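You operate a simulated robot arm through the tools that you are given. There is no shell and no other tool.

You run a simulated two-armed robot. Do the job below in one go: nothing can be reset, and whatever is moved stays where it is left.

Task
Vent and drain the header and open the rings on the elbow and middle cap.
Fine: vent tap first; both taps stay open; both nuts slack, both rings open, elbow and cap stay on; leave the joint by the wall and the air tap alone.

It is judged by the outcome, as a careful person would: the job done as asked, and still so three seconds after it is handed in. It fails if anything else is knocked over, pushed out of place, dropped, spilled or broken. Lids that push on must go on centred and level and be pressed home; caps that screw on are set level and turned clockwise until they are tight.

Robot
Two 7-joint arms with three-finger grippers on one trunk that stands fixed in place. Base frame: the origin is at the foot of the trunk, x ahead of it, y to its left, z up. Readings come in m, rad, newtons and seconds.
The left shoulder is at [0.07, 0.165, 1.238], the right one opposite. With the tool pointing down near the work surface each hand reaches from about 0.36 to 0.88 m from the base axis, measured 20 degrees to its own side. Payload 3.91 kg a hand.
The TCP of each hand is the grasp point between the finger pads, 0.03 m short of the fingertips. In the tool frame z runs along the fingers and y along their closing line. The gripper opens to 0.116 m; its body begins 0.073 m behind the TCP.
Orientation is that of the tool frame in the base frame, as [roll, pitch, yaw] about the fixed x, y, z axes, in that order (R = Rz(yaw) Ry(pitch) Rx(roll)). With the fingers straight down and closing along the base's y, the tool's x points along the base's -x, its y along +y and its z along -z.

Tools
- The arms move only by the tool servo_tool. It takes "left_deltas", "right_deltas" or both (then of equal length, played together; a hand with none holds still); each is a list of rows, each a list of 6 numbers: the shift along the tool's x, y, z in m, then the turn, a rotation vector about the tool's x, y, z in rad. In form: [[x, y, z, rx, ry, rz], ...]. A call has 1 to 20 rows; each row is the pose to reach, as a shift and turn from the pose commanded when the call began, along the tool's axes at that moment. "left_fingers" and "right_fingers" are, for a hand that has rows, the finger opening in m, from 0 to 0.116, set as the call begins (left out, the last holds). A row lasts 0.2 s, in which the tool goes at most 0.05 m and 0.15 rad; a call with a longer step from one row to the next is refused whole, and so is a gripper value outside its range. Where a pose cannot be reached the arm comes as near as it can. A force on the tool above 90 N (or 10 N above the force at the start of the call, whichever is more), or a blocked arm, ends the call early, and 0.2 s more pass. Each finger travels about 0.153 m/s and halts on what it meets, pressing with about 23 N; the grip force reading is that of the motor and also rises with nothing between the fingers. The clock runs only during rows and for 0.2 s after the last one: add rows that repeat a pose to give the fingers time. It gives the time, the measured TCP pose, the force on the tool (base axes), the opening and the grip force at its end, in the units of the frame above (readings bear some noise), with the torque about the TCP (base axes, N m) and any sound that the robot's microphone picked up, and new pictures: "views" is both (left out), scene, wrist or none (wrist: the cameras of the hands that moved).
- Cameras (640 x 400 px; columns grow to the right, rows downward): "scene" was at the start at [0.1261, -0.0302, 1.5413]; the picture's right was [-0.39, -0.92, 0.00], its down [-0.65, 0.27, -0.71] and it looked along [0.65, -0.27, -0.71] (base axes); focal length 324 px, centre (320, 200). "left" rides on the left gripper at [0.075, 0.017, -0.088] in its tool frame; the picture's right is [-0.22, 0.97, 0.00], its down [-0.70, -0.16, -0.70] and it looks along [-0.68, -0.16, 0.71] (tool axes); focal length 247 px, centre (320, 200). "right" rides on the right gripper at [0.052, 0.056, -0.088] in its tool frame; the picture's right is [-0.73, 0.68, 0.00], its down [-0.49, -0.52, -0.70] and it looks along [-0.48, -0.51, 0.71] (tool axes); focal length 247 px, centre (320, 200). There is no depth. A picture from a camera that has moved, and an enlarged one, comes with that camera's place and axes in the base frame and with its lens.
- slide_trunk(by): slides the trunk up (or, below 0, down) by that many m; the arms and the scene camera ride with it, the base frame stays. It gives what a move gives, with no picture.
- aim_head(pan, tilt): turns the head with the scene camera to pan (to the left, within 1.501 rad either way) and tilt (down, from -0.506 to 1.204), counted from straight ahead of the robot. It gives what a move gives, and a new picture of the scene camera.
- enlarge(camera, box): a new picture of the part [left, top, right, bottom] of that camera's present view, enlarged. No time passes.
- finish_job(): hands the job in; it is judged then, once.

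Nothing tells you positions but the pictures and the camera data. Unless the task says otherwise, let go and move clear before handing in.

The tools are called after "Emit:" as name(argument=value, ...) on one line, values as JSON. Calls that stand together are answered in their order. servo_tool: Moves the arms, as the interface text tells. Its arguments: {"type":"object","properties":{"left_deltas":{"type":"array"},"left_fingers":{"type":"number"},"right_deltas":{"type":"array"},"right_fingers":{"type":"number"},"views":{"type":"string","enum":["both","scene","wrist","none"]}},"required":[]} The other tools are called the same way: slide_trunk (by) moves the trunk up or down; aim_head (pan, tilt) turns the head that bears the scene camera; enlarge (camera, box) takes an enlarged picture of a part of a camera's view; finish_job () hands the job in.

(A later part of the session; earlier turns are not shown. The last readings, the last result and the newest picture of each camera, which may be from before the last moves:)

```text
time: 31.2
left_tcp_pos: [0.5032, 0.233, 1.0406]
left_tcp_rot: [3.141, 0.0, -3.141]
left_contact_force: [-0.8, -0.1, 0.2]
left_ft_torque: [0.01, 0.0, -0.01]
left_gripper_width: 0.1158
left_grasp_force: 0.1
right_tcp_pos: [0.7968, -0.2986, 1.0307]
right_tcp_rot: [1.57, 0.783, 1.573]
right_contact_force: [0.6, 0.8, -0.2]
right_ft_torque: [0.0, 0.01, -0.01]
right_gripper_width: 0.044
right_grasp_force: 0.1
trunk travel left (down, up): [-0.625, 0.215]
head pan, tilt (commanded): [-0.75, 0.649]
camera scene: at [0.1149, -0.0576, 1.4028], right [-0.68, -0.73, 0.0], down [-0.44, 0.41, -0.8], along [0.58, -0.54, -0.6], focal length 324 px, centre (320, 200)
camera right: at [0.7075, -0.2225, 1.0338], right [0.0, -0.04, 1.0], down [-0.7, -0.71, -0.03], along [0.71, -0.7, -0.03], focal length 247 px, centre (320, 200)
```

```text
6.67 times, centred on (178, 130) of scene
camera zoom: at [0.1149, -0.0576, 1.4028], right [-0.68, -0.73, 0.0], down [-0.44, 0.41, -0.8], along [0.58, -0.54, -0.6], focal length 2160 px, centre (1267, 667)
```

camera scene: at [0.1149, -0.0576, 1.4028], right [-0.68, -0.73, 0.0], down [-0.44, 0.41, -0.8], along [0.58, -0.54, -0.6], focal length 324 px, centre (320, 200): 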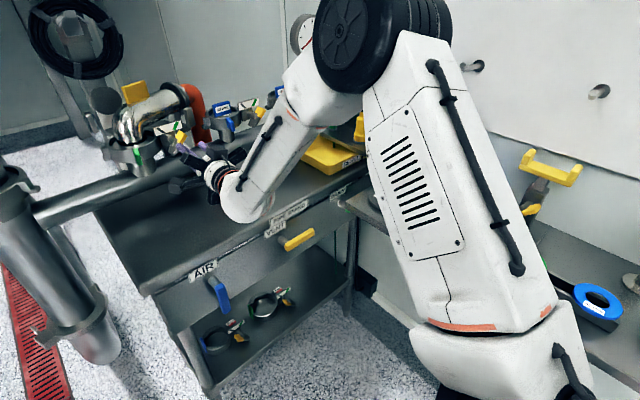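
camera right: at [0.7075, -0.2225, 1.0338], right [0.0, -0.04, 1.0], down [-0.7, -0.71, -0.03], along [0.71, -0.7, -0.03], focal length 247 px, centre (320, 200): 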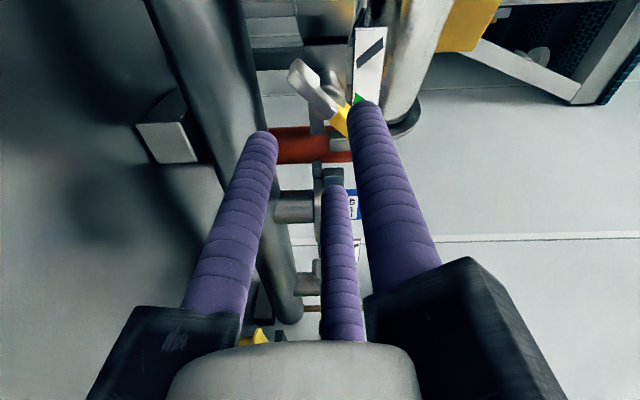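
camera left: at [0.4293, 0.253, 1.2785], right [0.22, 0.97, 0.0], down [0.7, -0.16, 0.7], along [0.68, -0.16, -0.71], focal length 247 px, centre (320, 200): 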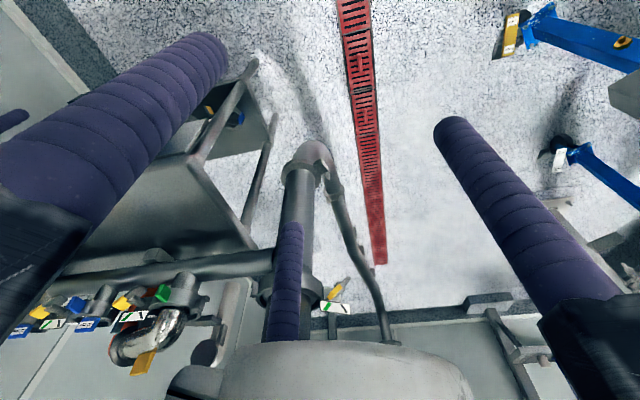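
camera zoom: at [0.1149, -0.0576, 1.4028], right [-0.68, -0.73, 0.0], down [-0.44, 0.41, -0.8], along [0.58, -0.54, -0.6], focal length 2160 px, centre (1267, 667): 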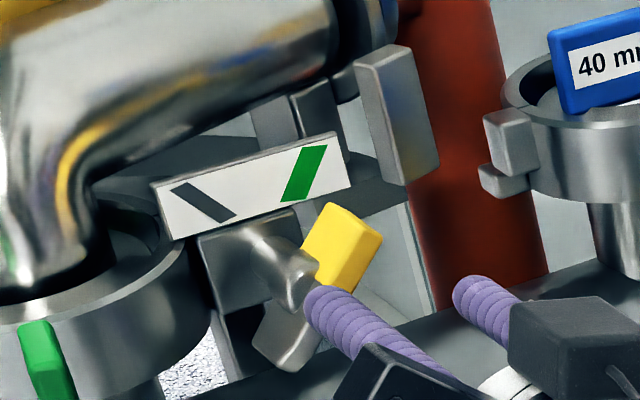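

The wrist view is clear: the bar centre is at about (0.876,-0.293,1.036), lying at 45° on the green mark, with the plate about 2 cm behind it. I'll advance so the fingertips reach beside the bar.

Emit:
servo_tool(right_deltas=[[0, 0.0, 0.02, 0, 0, 0], [0, 0.0, 0.035, 0, 0, 0], [0, 0.0, 0.046, 0, 0, 0]], views="both")

Emit:
enlarge(camera="right", box=[240, 60, 400, 160])

Emit:
enlarge(camera="scene", box=[130, 100, 226, 160])

```text
time: 32.0
left_tcp_pos: [0.5045, 0.2325, 1.0428]
left_tcp_rot: [-3.141, -0.002, 3.139]
left_contact_force: [0.3, 0.1, -0.3]
left_ft_torque: [0.0, 0.03, -0.02]
left_gripper_width: 0.1158
left_grasp_force: 0.1
right_tcp_pos: [0.8408, -0.2982, 1.0296]
right_tcp_rot: [1.57, 0.785, 1.571]
right_contact_force: [0.6, 0.6, -0.8]
right_ft_torque: [-0.01, 0.0, -0.02]
right_gripper_width: 0.0441
right_grasp_force: 0.0
trunk travel left (down, up): [-0.625, 0.215]
head pan, tilt (commanded): [-0.75, 0.649]
camera scene: at [0.1148, -0.0578, 1.4028], right [-0.68, -0.73, 0.0], down [-0.44, 0.41, -0.8], along [0.58, -0.54, -0.6], focal length 324 px, centre (320, 200)
camera right: at [0.7526, -0.2226, 1.0329], right [0.0, -0.04, 1.0], down [-0.7, -0.71, -0.03], along [0.71, -0.7, -0.03], focal length 247 px, centre (320, 200)
```

scene: 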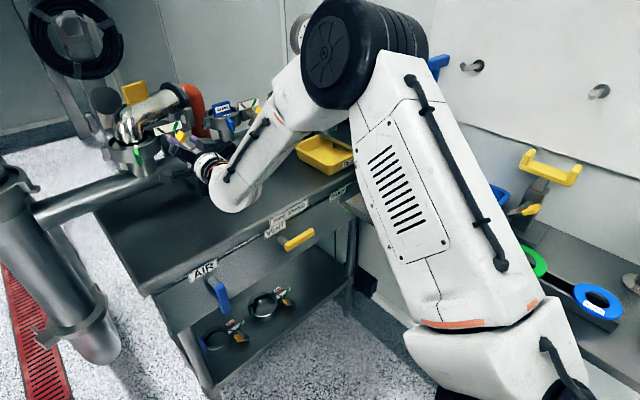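
right: 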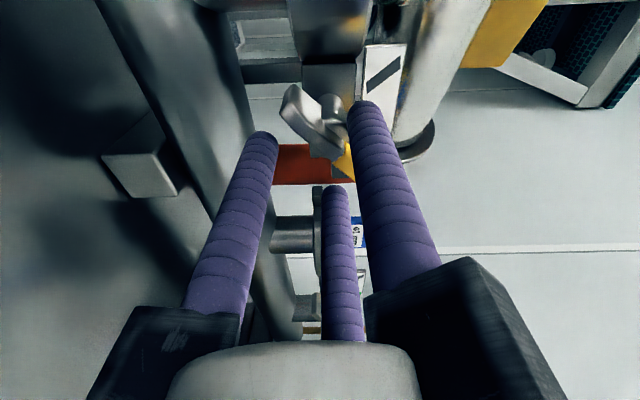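

```text
4.00 times, centred on (320, 110) of right
camera zoom: at [0.7526, -0.2226, 1.0329], right [0.0, -0.04, 1.0], down [-0.7, -0.71, -0.03], along [0.71, -0.7, -0.03], focal length 988 px, centre (320, 560)
```

zoom: 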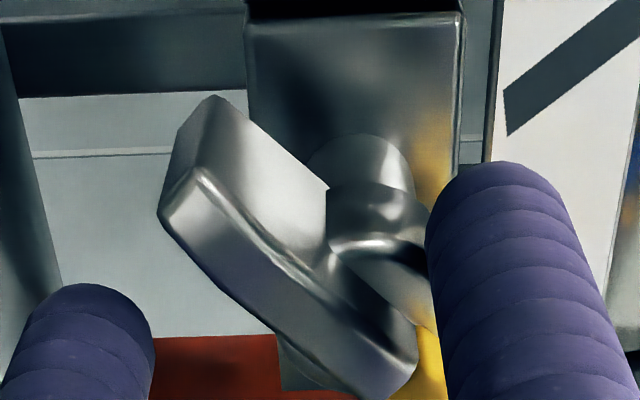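

```text
6.67 times, centred on (178, 130) of scene
camera zoom: at [0.1148, -0.0578, 1.4028], right [-0.68, -0.73, 0.0], down [-0.44, 0.41, -0.8], along [0.58, -0.54, -0.6], focal length 2160 px, centre (1267, 667)
```

zoom: 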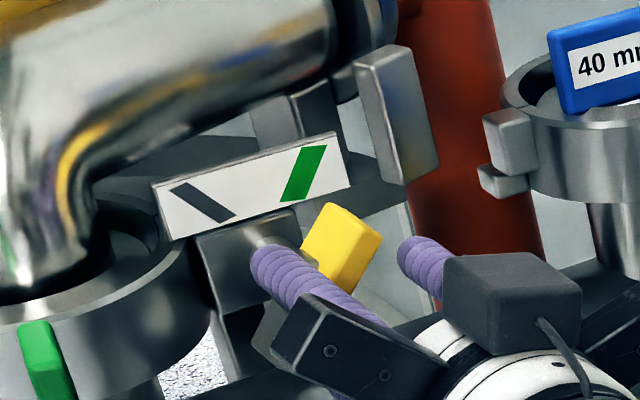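

The bar is about 2 cm deep in x and its front face is level with the fingertips. I'll go 14 mm further so the fingers lie beside it, still in front of the plate.

Emit:
servo_tool(right_deltas=[[0, 0.0, 0.007, 0, 0, 0], [0, 0.0, 0.014, 0, 0, 0]], views="both")

Emit:
enlarge(camera="right", box=[240, 60, 400, 160])

```text
time: 32.6
left_tcp_pos: [0.5044, 0.2328, 1.0409]
left_tcp_rot: [-3.141, -0.001, 3.14]
left_contact_force: [-0.9, 0.2, 1.3]
left_ft_torque: [0.0, -0.01, -0.01]
left_gripper_width: 0.1159
left_grasp_force: 0.1
right_tcp_pos: [0.8542, -0.2975, 1.03]
right_tcp_rot: [1.57, 0.781, 1.571]
right_contact_force: [-0.8, 0.2, 1.1]
right_ft_torque: [0.02, -0.01, 0.01]
right_gripper_width: 0.0443
right_grasp_force: 0.0
trunk travel left (down, up): [-0.625, 0.215]
head pan, tilt (commanded): [-0.75, 0.649]
camera scene: at [0.115, -0.0579, 1.4028], right [-0.68, -0.73, 0.0], down [-0.44, 0.41, -0.8], along [0.58, -0.54, -0.6], focal length 324 px, centre (320, 200)
camera right: at [0.7664, -0.2223, 1.0326], right [0.0, -0.04, 1.0], down [-0.7, -0.71, -0.03], along [0.71, -0.7, -0.03], focal length 247 px, centre (320, 200)
```

scene: 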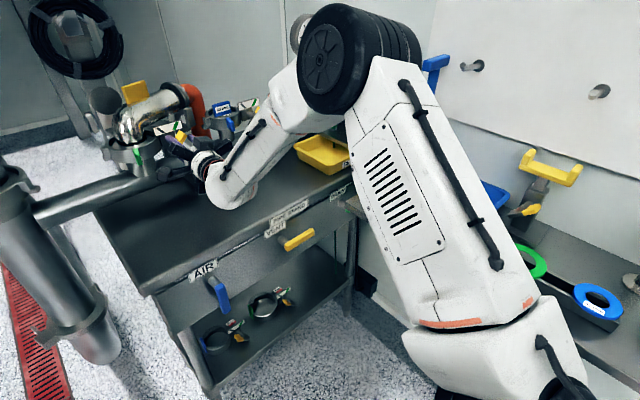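
right: 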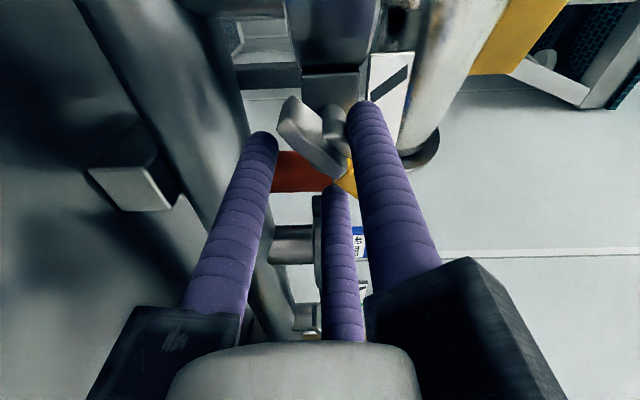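

```text
4.00 times, centred on (320, 110) of right
camera zoom: at [0.7664, -0.2223, 1.0326], right [0.0, -0.04, 1.0], down [-0.7, -0.71, -0.03], along [0.71, -0.7, -0.03], focal length 988 px, centre (320, 560)
```

zoom: 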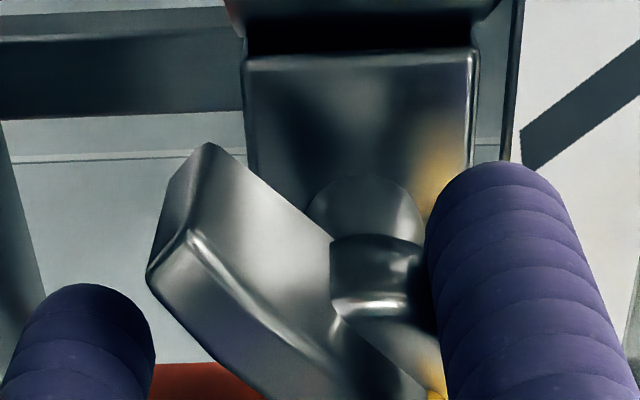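

There is clear space all round the bar. I'll close on it now with the hand held still.

Emit:
servo_tool(right_deltas=[[0, 0, 0, 0, 0, 0], [0, 0, 0, 0, 0, 0], [0, 0, 0, 0, 0, 0]], right_fingers=0.0, views="both")

Emit:
enlarge(camera="right", box=[240, 60, 400, 160])

Emit:
enlarge(camera="scene", box=[100, 80, 228, 160])

```text
time: 33.5
left_tcp_pos: [0.5025, 0.2343, 1.0422]
left_tcp_rot: [-3.138, 0.002, 3.141]
left_contact_force: [0.2, 0.5, -0.7]
left_ft_torque: [0.0, 0.02, 0.02]
left_gripper_width: 0.116
left_grasp_force: 0.0
right_tcp_pos: [0.8548, -0.295, 1.0351]
right_tcp_rot: [1.561, 0.786, 1.567]
right_contact_force: [6.2, 14.6, 16.5]
right_ft_torque: [0.06, -0.2, 0.1]
right_gripper_width: 0.0168
right_grasp_force: 45.1
trunk travel left (down, up): [-0.625, 0.215]
head pan, tilt (commanded): [-0.75, 0.649]
camera scene: at [0.1132, -0.0542, 1.4033], right [-0.68, -0.73, 0.0], down [-0.44, 0.41, -0.8], along [0.58, -0.54, -0.6], focal length 324 px, centre (320, 200)
camera right: at [0.7657, -0.2179, 1.0366], right [-0.01, -0.04, 1.0], down [-0.7, -0.72, -0.03], along [0.72, -0.7, -0.02], focal length 247 px, centre (320, 200)
```

scene: 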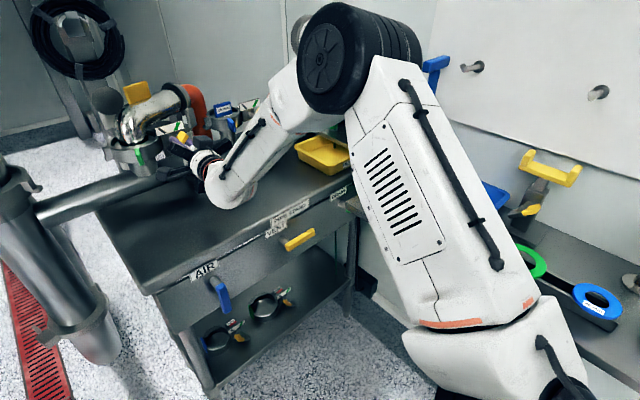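
right: 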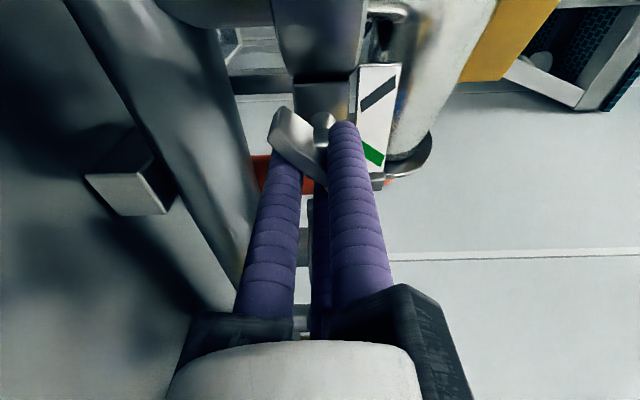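

```text
4.00 times, centred on (320, 110) of right
camera zoom: at [0.7657, -0.2179, 1.0366], right [-0.01, -0.04, 1.0], down [-0.7, -0.72, -0.03], along [0.72, -0.7, -0.02], focal length 988 px, centre (320, 560)
```

zoom: 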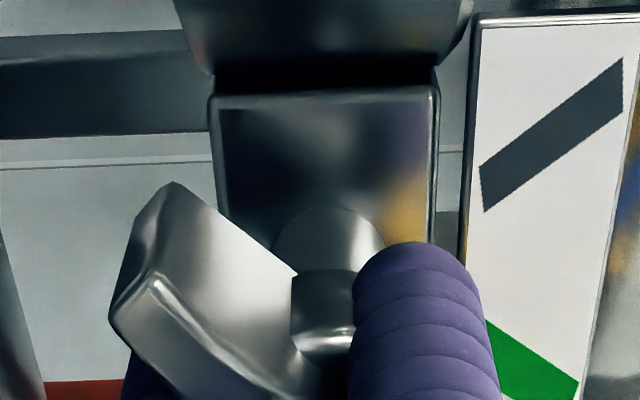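

```text
5.00 times, centred on (164, 120) of scene
camera zoom: at [0.1132, -0.0542, 1.4033], right [-0.68, -0.73, 0.0], down [-0.44, 0.41, -0.8], along [0.58, -0.54, -0.6], focal length 1620 px, centre (1100, 600)
```

zoom: 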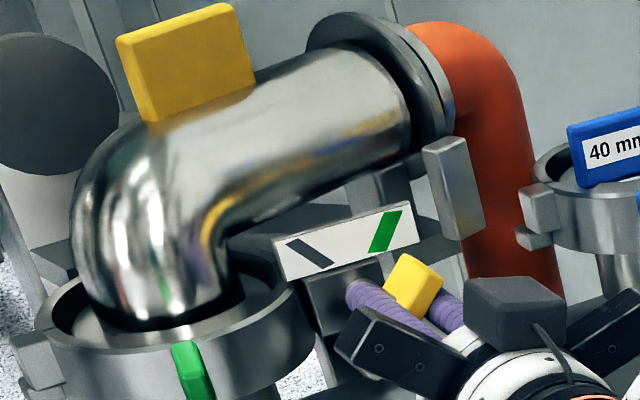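

The bar is gripped and the hand pulled about 5 mm into line with it. I'll remove that offset, then turn the nut anticlockwise about the bar centre, half way first.

Emit:
servo_tool(right_deltas=[[-0.0018, 0.0053, 0, 0, 0, 0], [-0.0024, 0.0053, 0, 0, 0, -0.13], [-0.003, 0.0055, 0, 0, 0, -0.26], [-0.0035, 0.0056, 0, 0, 0, -0.39], [-0.0041, 0.0059, 0, 0, 0, -0.52], [-0.0046, 0.0062, 0, 0, 0, -0.65], [-0.005, 0.0066, 0, 0, 0, -0.78]], views="both")

Emit:
enlarge(camera="scene", box=[100, 80, 228, 160])

```text
time: 35.0
left_tcp_pos: [0.5036, 0.2343, 1.0417]
left_tcp_rot: [-3.137, 0.0, 3.141]
left_contact_force: [-0.2, 0.2, 0.4]
left_ft_torque: [0.02, 0.01, -0.04]
left_gripper_width: 0.116
left_grasp_force: 0.0
right_tcp_pos: [0.8562, -0.2927, 1.0376]
right_tcp_rot: [1.867, 1.566, 1.869]
right_contact_force: [-4.6, 21.1, -2.8]
right_ft_torque: [0.02, 0.4, 0.53]
right_gripper_width: 0.0165
right_grasp_force: 45.2
trunk travel left (down, up): [-0.625, 0.215]
head pan, tilt (commanded): [-0.75, 0.649]
camera scene: at [0.1144, -0.0541, 1.4029], right [-0.68, -0.73, 0.0], down [-0.44, 0.41, -0.8], along [0.58, -0.54, -0.6], focal length 324 px, centre (320, 200)
camera right: at [0.766, -0.2382, 0.9862], right [0.0, 0.68, 0.73], down [-0.7, -0.53, 0.49], along [0.72, -0.51, 0.47], focal length 247 px, centre (320, 200)
```

scene: 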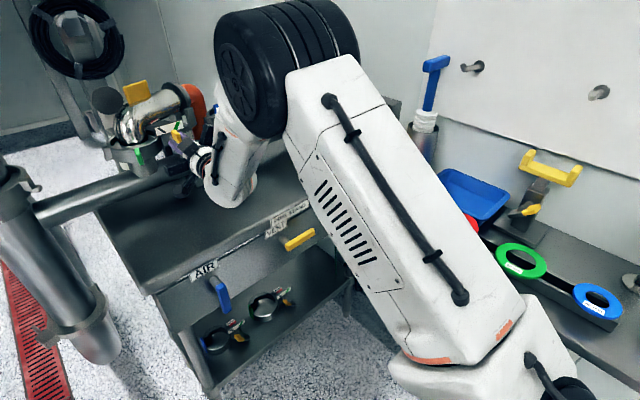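
right: 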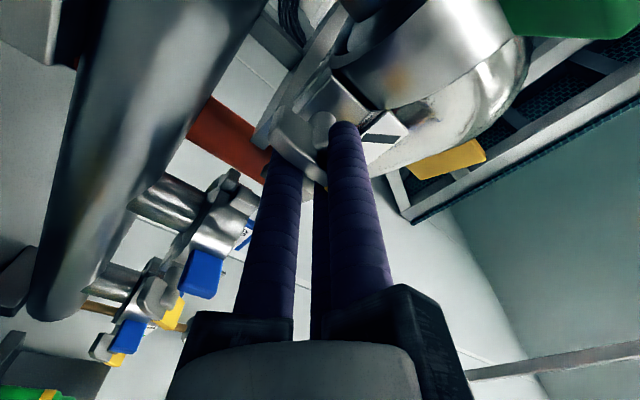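

```text
5.00 times, centred on (164, 120) of scene
camera zoom: at [0.1144, -0.0541, 1.4029], right [-0.68, -0.73, 0.0], down [-0.44, 0.41, -0.8], along [0.58, -0.54, -0.6], focal length 1620 px, centre (1100, 600)
```

zoom: 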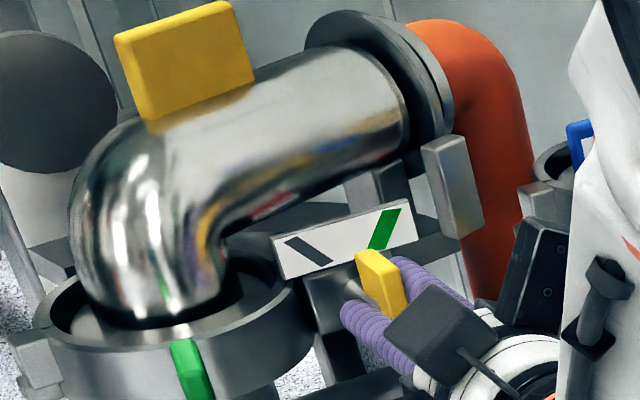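

The nut turns freely, with the yellow end now at the top. I'll continue another 45° to bring the bar onto the grey mark.

Emit:
servo_tool(right_deltas=[[-0.0004, 0.0023, 0, 0, 0, -0.13], [-0.001, 0.0025, 0, 0, 0, -0.26], [-0.0016, 0.0027, 0, 0, 0, -0.39], [-0.0021, 0.0029, 0, 0, 0, -0.52], [-0.0026, 0.0032, 0, 0, 0, -0.65], [-0.003, 0.0036, 0, 0, 0, -0.78]], views="both")

Emit:
enlarge(camera="scene", box=[100, 80, 228, 160])

Emit:
enlarge(camera="right", box=[240, 60, 400, 160])

```text
time: 36.5
left_tcp_pos: [0.5043, 0.2348, 1.0419]
left_tcp_rot: [-3.14, 0.0, -3.141]
left_contact_force: [0.6, -0.3, -0.6]
left_ft_torque: [0.0, 0.03, -0.01]
left_gripper_width: 0.116
left_grasp_force: 0.0
right_tcp_pos: [0.8547, -0.2918, 1.0414]
right_tcp_rot: [-1.573, 0.795, -1.571]
right_contact_force: [-12.2, 18.9, -11.1]
right_ft_torque: [0.1, 0.01, 0.68]
right_gripper_width: 0.0167
right_grasp_force: 45.0
trunk travel left (down, up): [-0.625, 0.215]
head pan, tilt (commanded): [-0.75, 0.649]
camera scene: at [0.1143, -0.055, 1.4029], right [-0.68, -0.73, 0.0], down [-0.44, 0.41, -0.8], along [0.58, -0.54, -0.6], focal length 324 px, centre (320, 200)
camera right: at [0.7661, -0.2884, 0.9642], right [0.0, 1.0, 0.05], down [-0.7, -0.03, 0.71], along [0.72, -0.03, 0.7], focal length 247 px, centre (320, 200)
```

scene: 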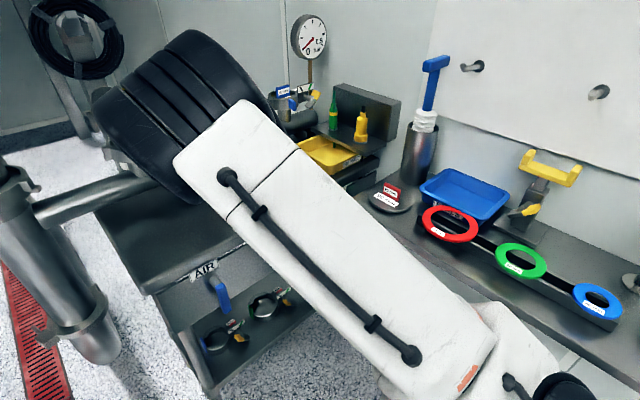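
right: 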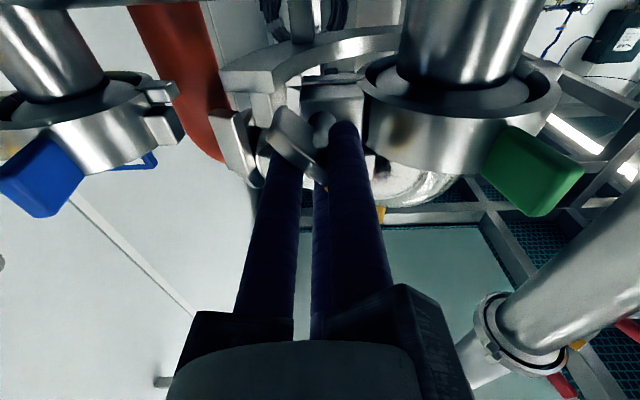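

```text
5.00 times, centred on (164, 120) of scene
camera zoom: at [0.1143, -0.055, 1.4029], right [-0.68, -0.73, 0.0], down [-0.44, 0.41, -0.8], along [0.58, -0.54, -0.6], focal length 1620 px, centre (1100, 600)
```

zoom: 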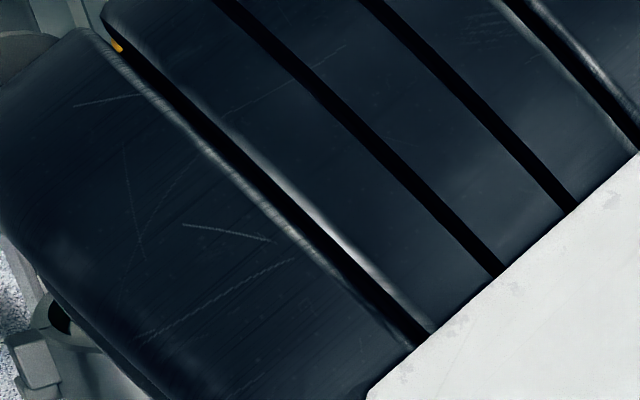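

```text
4.00 times, centred on (320, 110) of right
camera zoom: at [0.7661, -0.2884, 0.9642], right [0.0, 1.0, 0.05], down [-0.7, -0.03, 0.71], along [0.72, -0.03, 0.7], focal length 988 px, centre (320, 560)
```

zoom: 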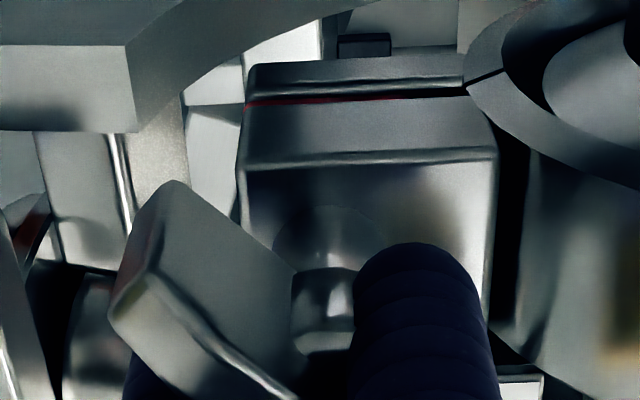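

The bar has turned 90°, and a red band has appeared in the gap at the nut block, as on the slack spares. I'll open the fingers and retreat straight back to check it.

Emit:
servo_tool(right_deltas=[[0, 0, 0, 0, 0, 0], [0, 0, 0, 0, 0, 0], [0, 0, -0.02, 0, 0, 0], [0, 0, -0.06, 0, 0, 0], [0, 0, -0.1, 0, 0, 0]], right_fingers=0.044, views="both")

Emit:
enlarge(camera="right", box=[200, 40, 440, 190])

```text
time: 37.9
left_tcp_pos: [0.5049, 0.2326, 1.0408]
left_tcp_rot: [-3.141, 0.002, 3.141]
left_contact_force: [0.2, 0.0, -0.4]
left_ft_torque: [0.01, 0.02, -0.05]
left_gripper_width: 0.1159
left_grasp_force: 0.1
right_tcp_pos: [0.7516, -0.3181, 1.0231]
right_tcp_rot: [-1.606, 0.819, -1.633]
right_contact_force: [0.0, -0.4, 0.1]
right_ft_torque: [0.03, -0.02, 0.01]
right_gripper_width: 0.044
right_grasp_force: 0.1
trunk travel left (down, up): [-0.625, 0.215]
head pan, tilt (commanded): [-0.75, 0.649]
stopped in row 5 (right hand): the arm was blocked; the commanded pose is now the measured one
camera scene: at [0.1153, -0.0578, 1.4028], right [-0.68, -0.73, 0.0], down [-0.44, 0.41, -0.8], along [0.58, -0.54, -0.6], focal length 324 px, centre (320, 200)
camera right: at [0.66, -0.3095, 0.9492], right [0.04, 1.0, 0.07], down [-0.68, -0.03, 0.73], along [0.73, -0.08, 0.68], focal length 247 px, centre (320, 200)
```

scene: 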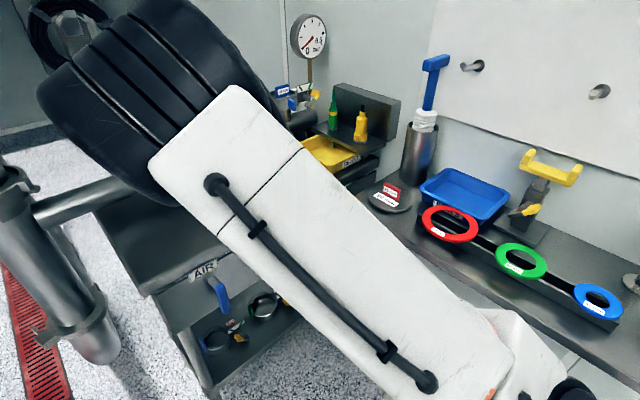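
right: 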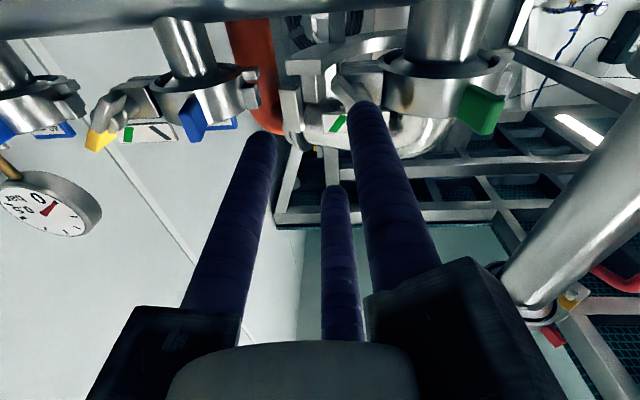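

```text
2.67 times, centred on (320, 115) of right
camera zoom: at [0.66, -0.3095, 0.9492], right [0.04, 1.0, 0.07], down [-0.68, -0.03, 0.73], along [0.73, -0.08, 0.68], focal length 659 px, centre (320, 427)
```

zoom: 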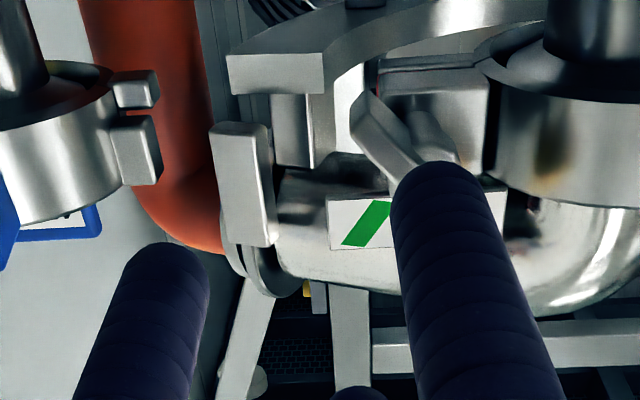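

The elbow nut looks turned, but the arm's elbow reached a limit while I was backing out. I'll unwind the wrist roll here in free space to bring the arm back to its comfortable posture.

Emit:
servo_tool(right_deltas=[[0, 0, 0, -0.0037, -0.0024, 0.1396], [0, 0, 0, -0.0075, -0.0047, 0.2792], [0, 0, 0, -0.0112, -0.0071, 0.4187], [0, 0, 0, -0.0149, -0.0095, 0.5583], [0, 0, 0, -0.0186, -0.0118, 0.6979], [0, 0, 0, -0.0224, -0.0142, 0.8375], [0, 0, 0, -0.0261, -0.0165, 0.9771], [0, 0, 0, -0.0298, -0.0189, 1.1167], [0, 0, 0, -0.0335, -0.0213, 1.2562], [0, 0, 0, -0.0373, -0.0236, 1.3958], [0, 0, 0, -0.041, -0.026, 1.5354]], views="both")

Emit:
enlarge(camera="scene", box=[100, 80, 228, 160])

Emit:
enlarge(camera="right", box=[220, 20, 400, 140])

```text
time: 40.2
left_tcp_pos: [0.5043, 0.2324, 1.043]
left_tcp_rot: [3.142, -0.001, 3.141]
left_contact_force: [0.6, 0.9, -0.1]
left_ft_torque: [-0.01, 0.01, 0.02]
left_gripper_width: 0.1161
left_grasp_force: 0.0
right_tcp_pos: [0.7508, -0.3145, 1.0263]
right_tcp_rot: [1.568, 0.785, 1.578]
right_contact_force: [0.4, -0.1, 0.9]
right_ft_torque: [-0.02, 0.0, 0.03]
right_gripper_width: 0.0439
right_grasp_force: 0.0
trunk travel left (down, up): [-0.625, 0.215]
head pan, tilt (commanded): [-0.75, 0.649]
camera scene: at [0.1145, -0.0586, 1.4028], right [-0.68, -0.73, 0.0], down [-0.44, 0.41, -0.8], along [0.58, -0.54, -0.6], focal length 324 px, centre (320, 200)
camera right: at [0.6616, -0.2393, 1.028], right [0.0, -0.04, 1.0], down [-0.69, -0.72, -0.03], along [0.72, -0.69, -0.02], focal length 247 px, centre (320, 200)
```

scene: 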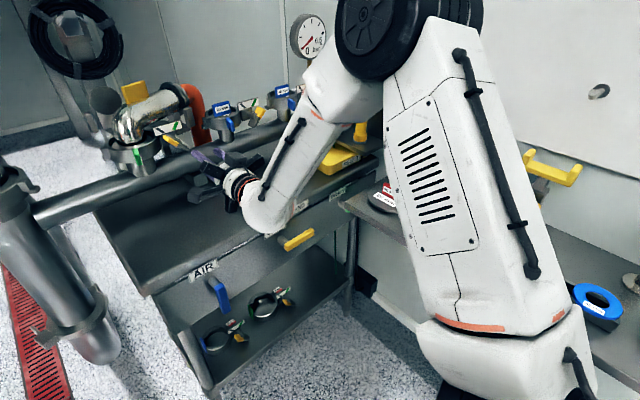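
right: 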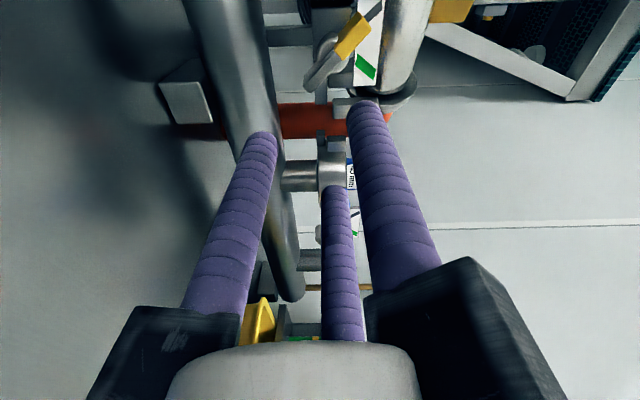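

```text
5.00 times, centred on (164, 120) of scene
camera zoom: at [0.1145, -0.0586, 1.4028], right [-0.68, -0.73, 0.0], down [-0.44, 0.41, -0.8], along [0.58, -0.54, -0.6], focal length 1620 px, centre (1100, 600)
```

zoom: 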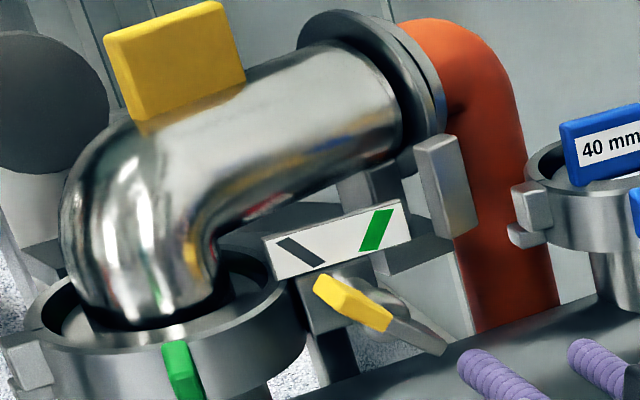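

```text
3.33 times, centred on (310, 80) of right
camera zoom: at [0.6616, -0.2393, 1.028], right [0.0, -0.04, 1.0], down [-0.69, -0.72, -0.03], along [0.72, -0.69, -0.02], focal length 823 px, centre (353, 600)
```

zoom: 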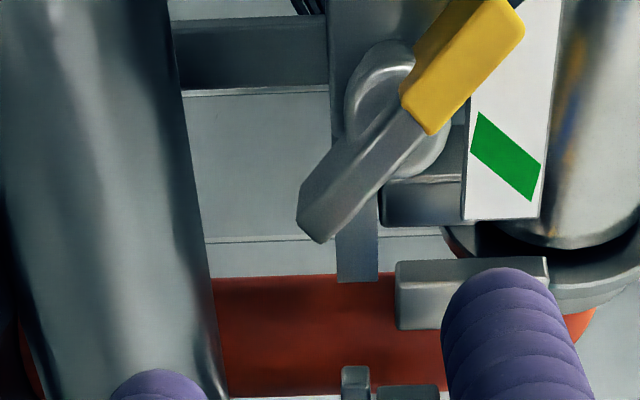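

The elbow nut now lies on the grey mark with its yellow end upper-left, the same as the slack spares. Next is the middle cap's nut, so I'll look at it from both cameras.

Emit:
enlarge(camera="scene", box=[190, 80, 318, 160])

Emit:
servo_tool(right_deltas=[[-0.0071, -0.0071, -0.03, 0, 0, 0], [-0.0354, -0.0354, -0.04, 0, 0, 0], [-0.0636, -0.0636, -0.04, 0, 0, 0], [-0.0919, -0.0919, -0.04, 0, 0, 0], [-0.1202, -0.1202, -0.04, 0, 0, 0], [-0.1379, -0.1379, -0.04, 0, 0, 0]], right_fingers=0.044, views="both")

Emit:
enlarge(camera="right", box=[220, 20, 400, 140])

Emit:
enlarge(camera="scene", box=[190, 80, 318, 160])

```text
5.00 times, centred on (254, 120) of scene
camera zoom: at [0.1145, -0.0586, 1.4028], right [-0.68, -0.73, 0.0], down [-0.44, 0.41, -0.8], along [0.58, -0.54, -0.6], focal length 1620 px, centre (650, 600)
```

zoom: 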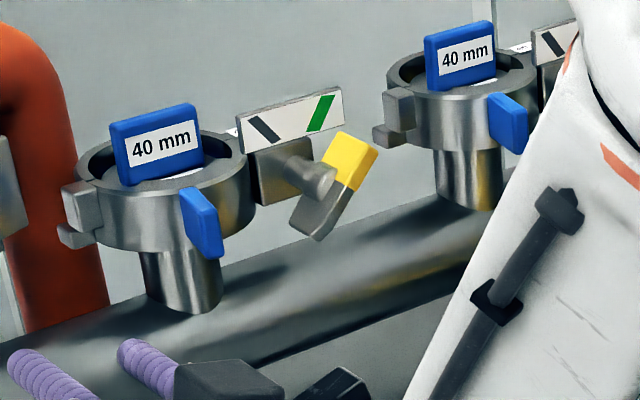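

```text
time: 41.6
left_tcp_pos: [0.5043, 0.231, 1.0414]
left_tcp_rot: [-3.14, 0.0, -3.141]
left_contact_force: [0.2, 0.1, -0.2]
left_ft_torque: [0.03, -0.02, -0.03]
left_gripper_width: 0.1163
left_grasp_force: 0.0
right_tcp_pos: [0.7122, -0.5108, 1.0245]
right_tcp_rot: [1.571, 0.787, 1.578]
right_contact_force: [-0.3, -0.4, -0.4]
right_ft_torque: [0.0, 0.0, 0.0]
right_gripper_width: 0.0443
right_grasp_force: 0.0
trunk travel left (down, up): [-0.625, 0.215]
head pan, tilt (commanded): [-0.75, 0.649]
camera scene: at [0.1144, -0.0582, 1.4028], right [-0.68, -0.73, 0.0], down [-0.44, 0.41, -0.8], along [0.58, -0.54, -0.6], focal length 324 px, centre (320, 200)
camera right: at [0.6241, -0.4355, 1.0267], right [0.0, -0.03, 1.0], down [-0.69, -0.72, -0.03], along [0.72, -0.69, -0.02], focal length 247 px, centre (320, 200)
```

scene: 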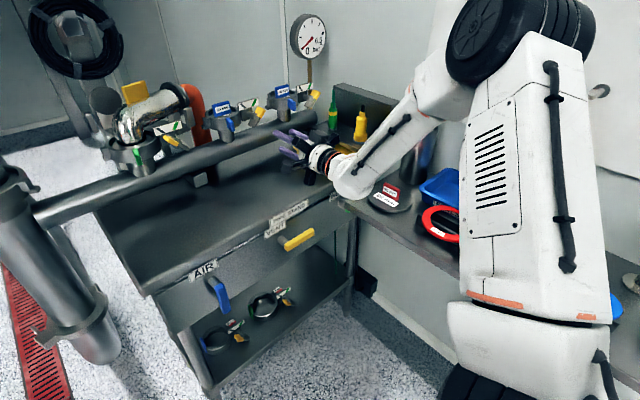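
right: 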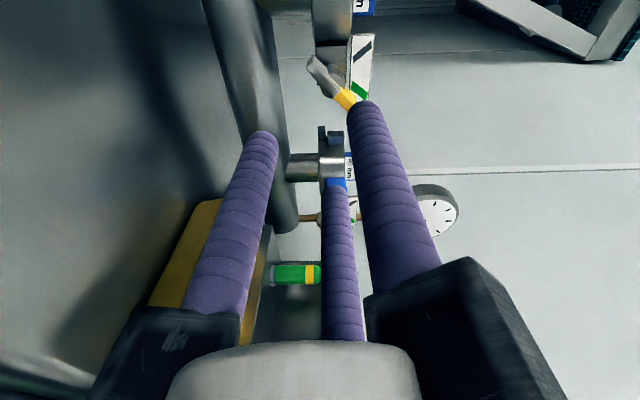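

```text
3.33 times, centred on (310, 80) of right
camera zoom: at [0.6241, -0.4355, 1.0267], right [0.0, -0.03, 1.0], down [-0.69, -0.72, -0.03], along [0.72, -0.69, -0.02], focal length 823 px, centre (353, 600)
```

zoom: 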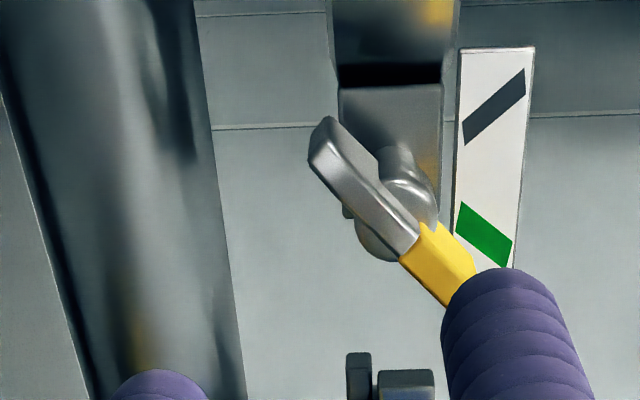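

```text
5.00 times, centred on (254, 120) of scene
camera zoom: at [0.1144, -0.0582, 1.4028], right [-0.68, -0.73, 0.0], down [-0.44, 0.41, -0.8], along [0.58, -0.54, -0.6], focal length 1620 px, centre (650, 600)
```

zoom: 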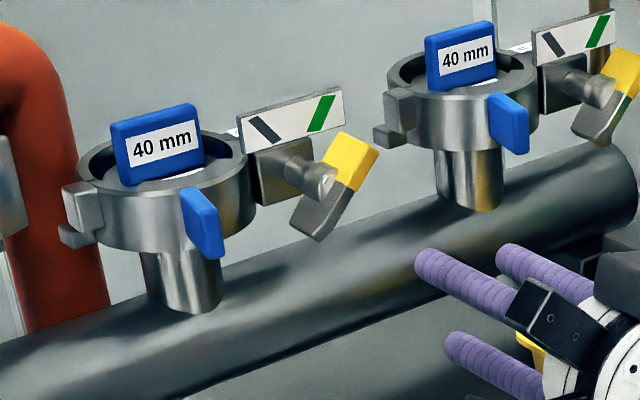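

The middle nut is the same T-bar, centred near (0.872,-0.517,1.037) and lying on the green mark. I'll approach it the same way.

Emit:
servo_tool(right_deltas=[[-0.0068, 0, 0.03, 0, 0, 0], [-0.0136, -0.0001, 0.06, 0, 0, 0], [-0.0136, -0.0001, 0.0878, 0, 0, 0]], right_fingers=0.044, views="both")

Emit:
enlarge(camera="right", box=[240, 40, 400, 140])

Emit:
enlarge(camera="scene", box=[190, 80, 318, 160])

```text
time: 42.5
left_tcp_pos: [0.5041, 0.2328, 1.0409]
left_tcp_rot: [-3.141, -0.001, 3.141]
left_contact_force: [-0.2, -0.4, -0.1]
left_ft_torque: [-0.01, 0.0, -0.04]
left_gripper_width: 0.1162
left_grasp_force: 0.0
right_tcp_pos: [0.8032, -0.5195, 1.0352]
right_tcp_rot: [1.568, 0.787, 1.576]
right_contact_force: [0.4, 0.2, -0.8]
right_ft_torque: [0.01, -0.01, -0.03]
right_gripper_width: 0.0441
right_grasp_force: 0.0
trunk travel left (down, up): [-0.625, 0.215]
head pan, tilt (commanded): [-0.75, 0.649]
camera scene: at [0.1159, -0.0577, 1.4027], right [-0.68, -0.73, 0.0], down [-0.44, 0.41, -0.8], along [0.58, -0.54, -0.61], focal length 324 px, centre (320, 200)
camera right: at [0.7134, -0.445, 1.0375], right [0.0, -0.03, 1.0], down [-0.69, -0.72, -0.02], along [0.72, -0.69, -0.02], focal length 247 px, centre (320, 200)
```

scene: 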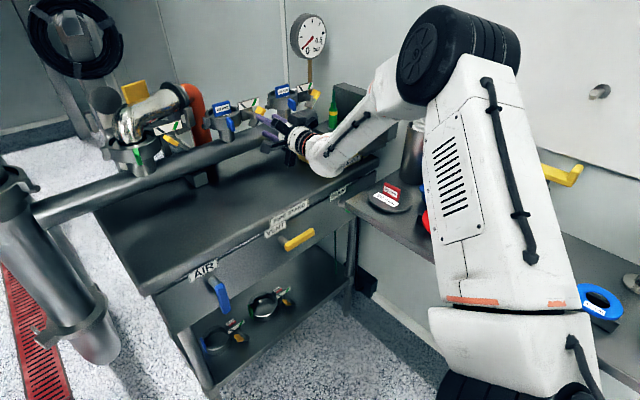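
right: 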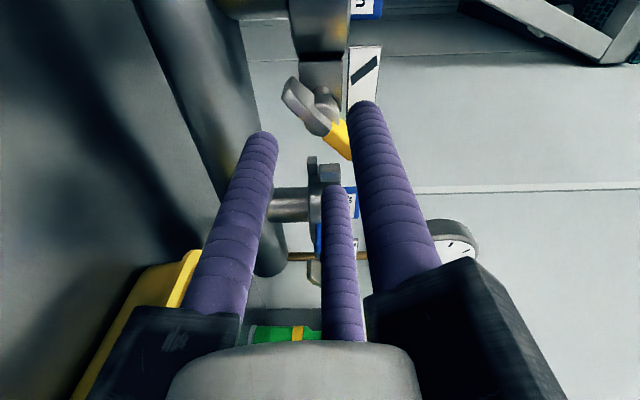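

```text
4.00 times, centred on (320, 90) of right
camera zoom: at [0.7134, -0.445, 1.0375], right [0.0, -0.03, 1.0], down [-0.69, -0.72, -0.02], along [0.72, -0.69, -0.02], focal length 988 px, centre (320, 640)
```

zoom: 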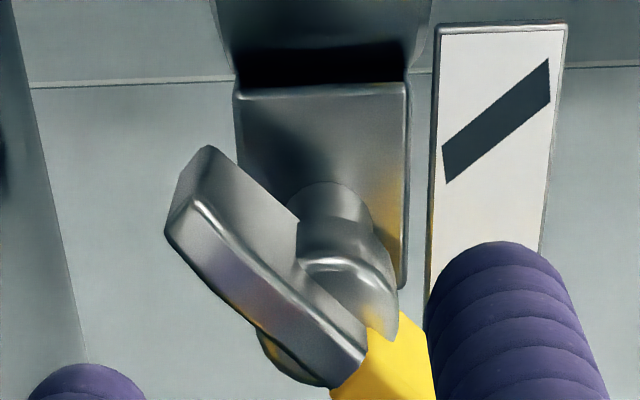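

```text
5.00 times, centred on (254, 120) of scene
camera zoom: at [0.1159, -0.0577, 1.4027], right [-0.68, -0.73, 0.0], down [-0.44, 0.41, -0.8], along [0.58, -0.54, -0.61], focal length 1620 px, centre (650, 600)
```

zoom: 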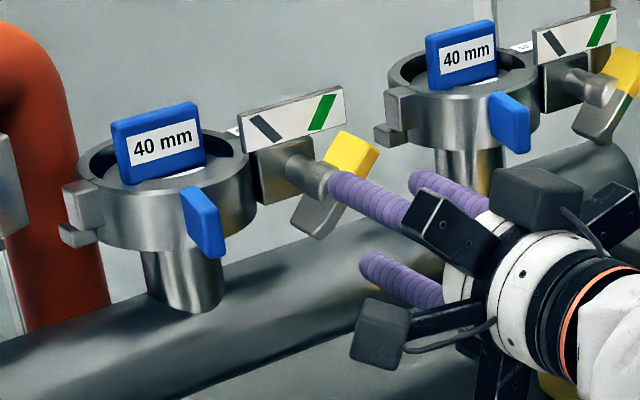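

Emit:
servo_tool(right_deltas=[[0, -0.0035, 0.012, 0, 0, 0], [0, -0.0035, 0.025, 0, 0, 0], [0, -0.0035, 0.038, 0, 0, 0]], views="both")

Emit:
enlarge(camera="right", box=[240, 60, 400, 160])

Emit:
enlarge(camera="scene", box=[206, 80, 302, 140])

```text
time: 43.2
left_tcp_pos: [0.5048, 0.2334, 1.0416]
left_tcp_rot: [3.14, -0.001, 3.141]
left_contact_force: [0.4, 0.1, 0.7]
left_ft_torque: [-0.01, -0.01, -0.02]
left_gripper_width: 0.1159
left_grasp_force: 0.0
right_tcp_pos: [0.8387, -0.5217, 1.0325]
right_tcp_rot: [1.568, 0.79, 1.579]
right_contact_force: [0.1, -0.3, 0.6]
right_ft_torque: [-0.03, 0.0, -0.02]
right_gripper_width: 0.0443
right_grasp_force: 0.1
trunk travel left (down, up): [-0.625, 0.215]
head pan, tilt (commanded): [-0.75, 0.649]
camera scene: at [0.1149, -0.0579, 1.4028], right [-0.68, -0.73, 0.0], down [-0.44, 0.41, -0.8], along [0.58, -0.54, -0.6], focal length 324 px, centre (320, 200)
camera right: at [0.7492, -0.4459, 1.0353], right [0.0, -0.03, 1.0], down [-0.69, -0.72, -0.02], along [0.72, -0.69, -0.02], focal length 247 px, centre (320, 200)
```

scene: 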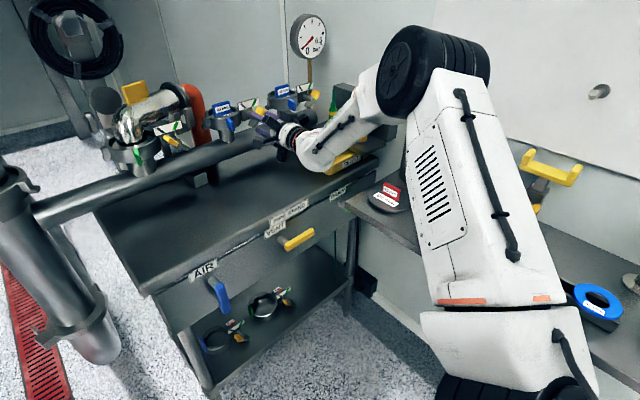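
right: 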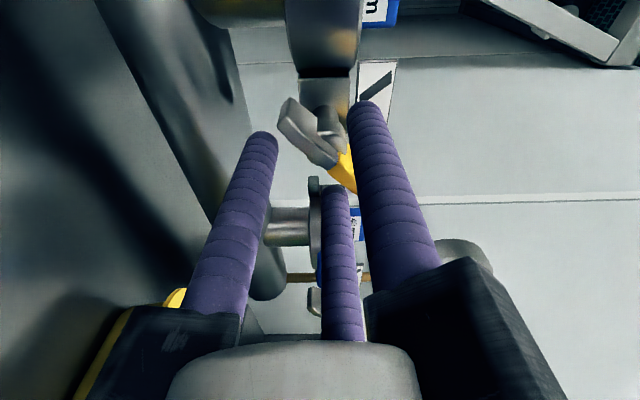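

```text
4.00 times, centred on (320, 110) of right
camera zoom: at [0.7492, -0.4459, 1.0353], right [0.0, -0.03, 1.0], down [-0.69, -0.72, -0.02], along [0.72, -0.69, -0.02], focal length 988 px, centre (320, 560)
```

zoom: 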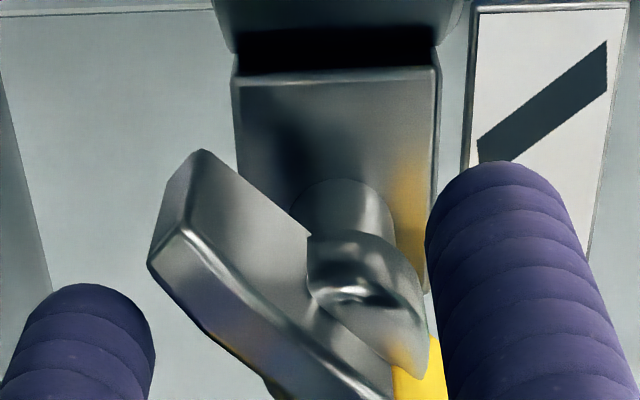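

```text
6.67 times, centred on (254, 110) of scene
camera zoom: at [0.1149, -0.0579, 1.4028], right [-0.68, -0.73, 0.0], down [-0.44, 0.41, -0.8], along [0.58, -0.54, -0.6], focal length 2160 px, centre (760, 800)
```

zoom: 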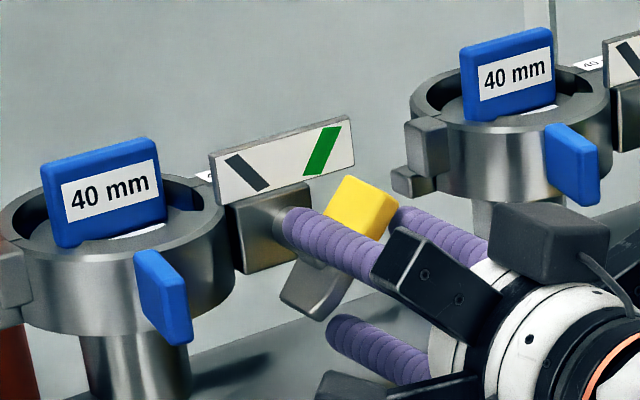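

The view matches the one where I gripped the first nut, so the depth is right. I'll close on the bar.

Emit:
servo_tool(right_deltas=[[0, 0, 0, 0, 0, 0], [0, 0, 0, 0, 0, 0], [0, 0, 0, 0, 0, 0]], right_fingers=0.0, views="wrist")

Emit:
enlarge(camera="scene", box=[206, 80, 302, 140])

```text
time: 44.0
left_tcp_pos: [0.5041, 0.2318, 1.0423]
left_tcp_rot: [3.14, -0.001, 3.141]
left_contact_force: [-0.9, -0.3, 0.0]
left_ft_torque: [0.0, 0.01, -0.04]
left_gripper_width: 0.1163
left_grasp_force: 0.1
right_tcp_pos: [0.8373, -0.5207, 1.0333]
right_tcp_rot: [1.571, 0.788, 1.577]
right_contact_force: [-1.6, 0.6, -3.5]
right_ft_torque: [-0.02, 0.24, 0.19]
right_gripper_width: 0.0166
right_grasp_force: 45.2
trunk travel left (down, up): [-0.625, 0.215]
head pan, tilt (commanded): [-0.75, 0.649]
camera right: at [0.7489, -0.4462, 1.0347], right [0.0, -0.03, 1.0], down [-0.69, -0.72, -0.02], along [0.72, -0.69, -0.02], focal length 247 px, centre (320, 200)
```

right: 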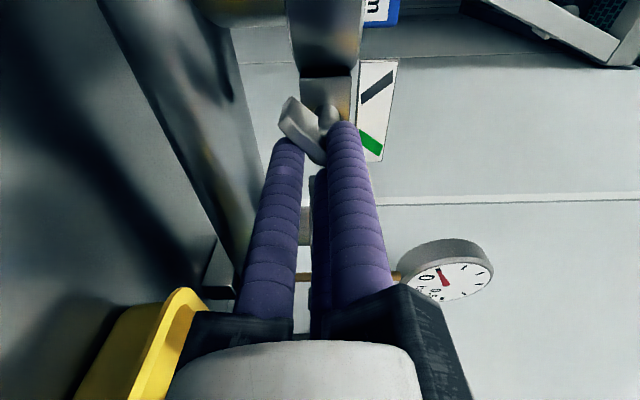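

```text
6.67 times, centred on (254, 110) of scene
camera zoom: at [0.1149, -0.0581, 1.4028], right [-0.68, -0.73, 0.0], down [-0.44, 0.41, -0.8], along [0.58, -0.54, -0.6], focal length 2160 px, centre (760, 800)
```

zoom: 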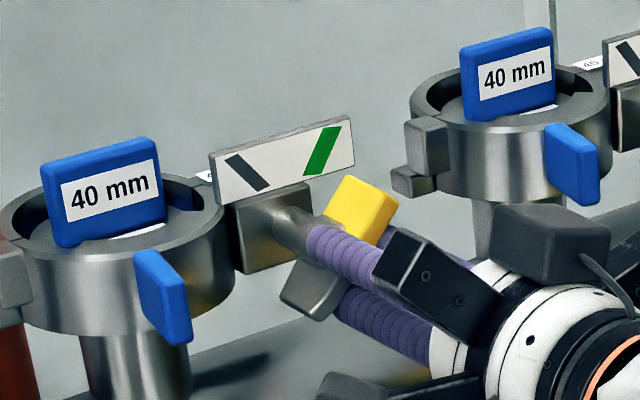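

A clean grip with almost no side load. I'll turn it anticlockwise 90° about the bar centre.

Emit:
servo_tool(right_deltas=[[-0.0006, 0.0, 0, 0, 0, -0.13], [-0.0012, 0.0002, 0, 0, 0, -0.26], [-0.0017, 0.0003, 0, 0, 0, -0.39], [-0.0023, 0.0006, 0, 0, 0, -0.52], [-0.0028, 0.0009, 0, 0, 0, -0.65], [-0.0032, 0.0013, 0, 0, 0, -0.78]], views="scene")

Emit:
enlarge(camera="scene", box=[206, 80, 302, 140])

```text
time: 45.5
left_tcp_pos: [0.5045, 0.2321, 1.0422]
left_tcp_rot: [3.141, 0.0, 3.141]
left_contact_force: [-1.0, -0.5, -0.5]
left_ft_torque: [-0.01, 0.01, 0.01]
left_gripper_width: 0.1161
left_grasp_force: 0.1
right_tcp_pos: [0.8377, -0.523, 1.0343]
right_tcp_rot: [2.329, 1.569, 2.334]
right_contact_force: [-2.4, -2.0, -4.7]
right_ft_torque: [0.02, 0.98, -0.05]
right_gripper_width: 0.0163
right_grasp_force: 44.5
trunk travel left (down, up): [-0.625, 0.215]
head pan, tilt (commanded): [-0.75, 0.649]
camera scene: at [0.1156, -0.0589, 1.4027], right [-0.68, -0.73, 0.0], down [-0.44, 0.41, -0.8], along [0.58, -0.54, -0.61], focal length 324 px, centre (320, 200)
```

scene: 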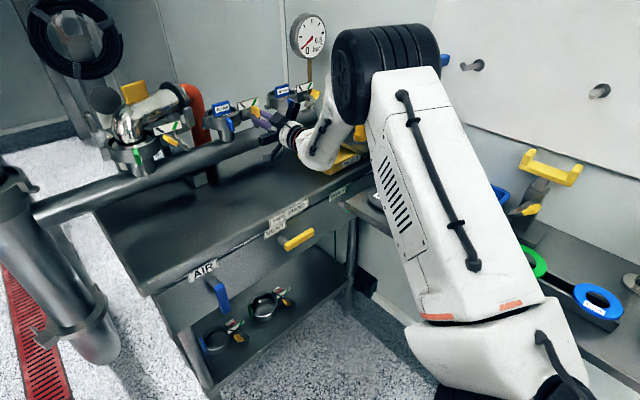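

```text
6.67 times, centred on (254, 110) of scene
camera zoom: at [0.1156, -0.0589, 1.4027], right [-0.68, -0.73, 0.0], down [-0.44, 0.41, -0.8], along [0.58, -0.54, -0.61], focal length 2160 px, centre (760, 800)
```

zoom: 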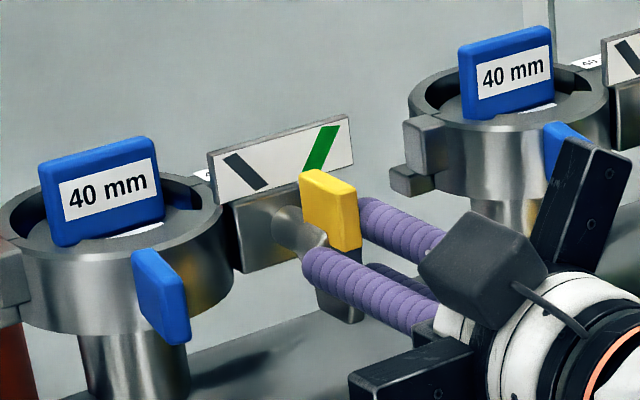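

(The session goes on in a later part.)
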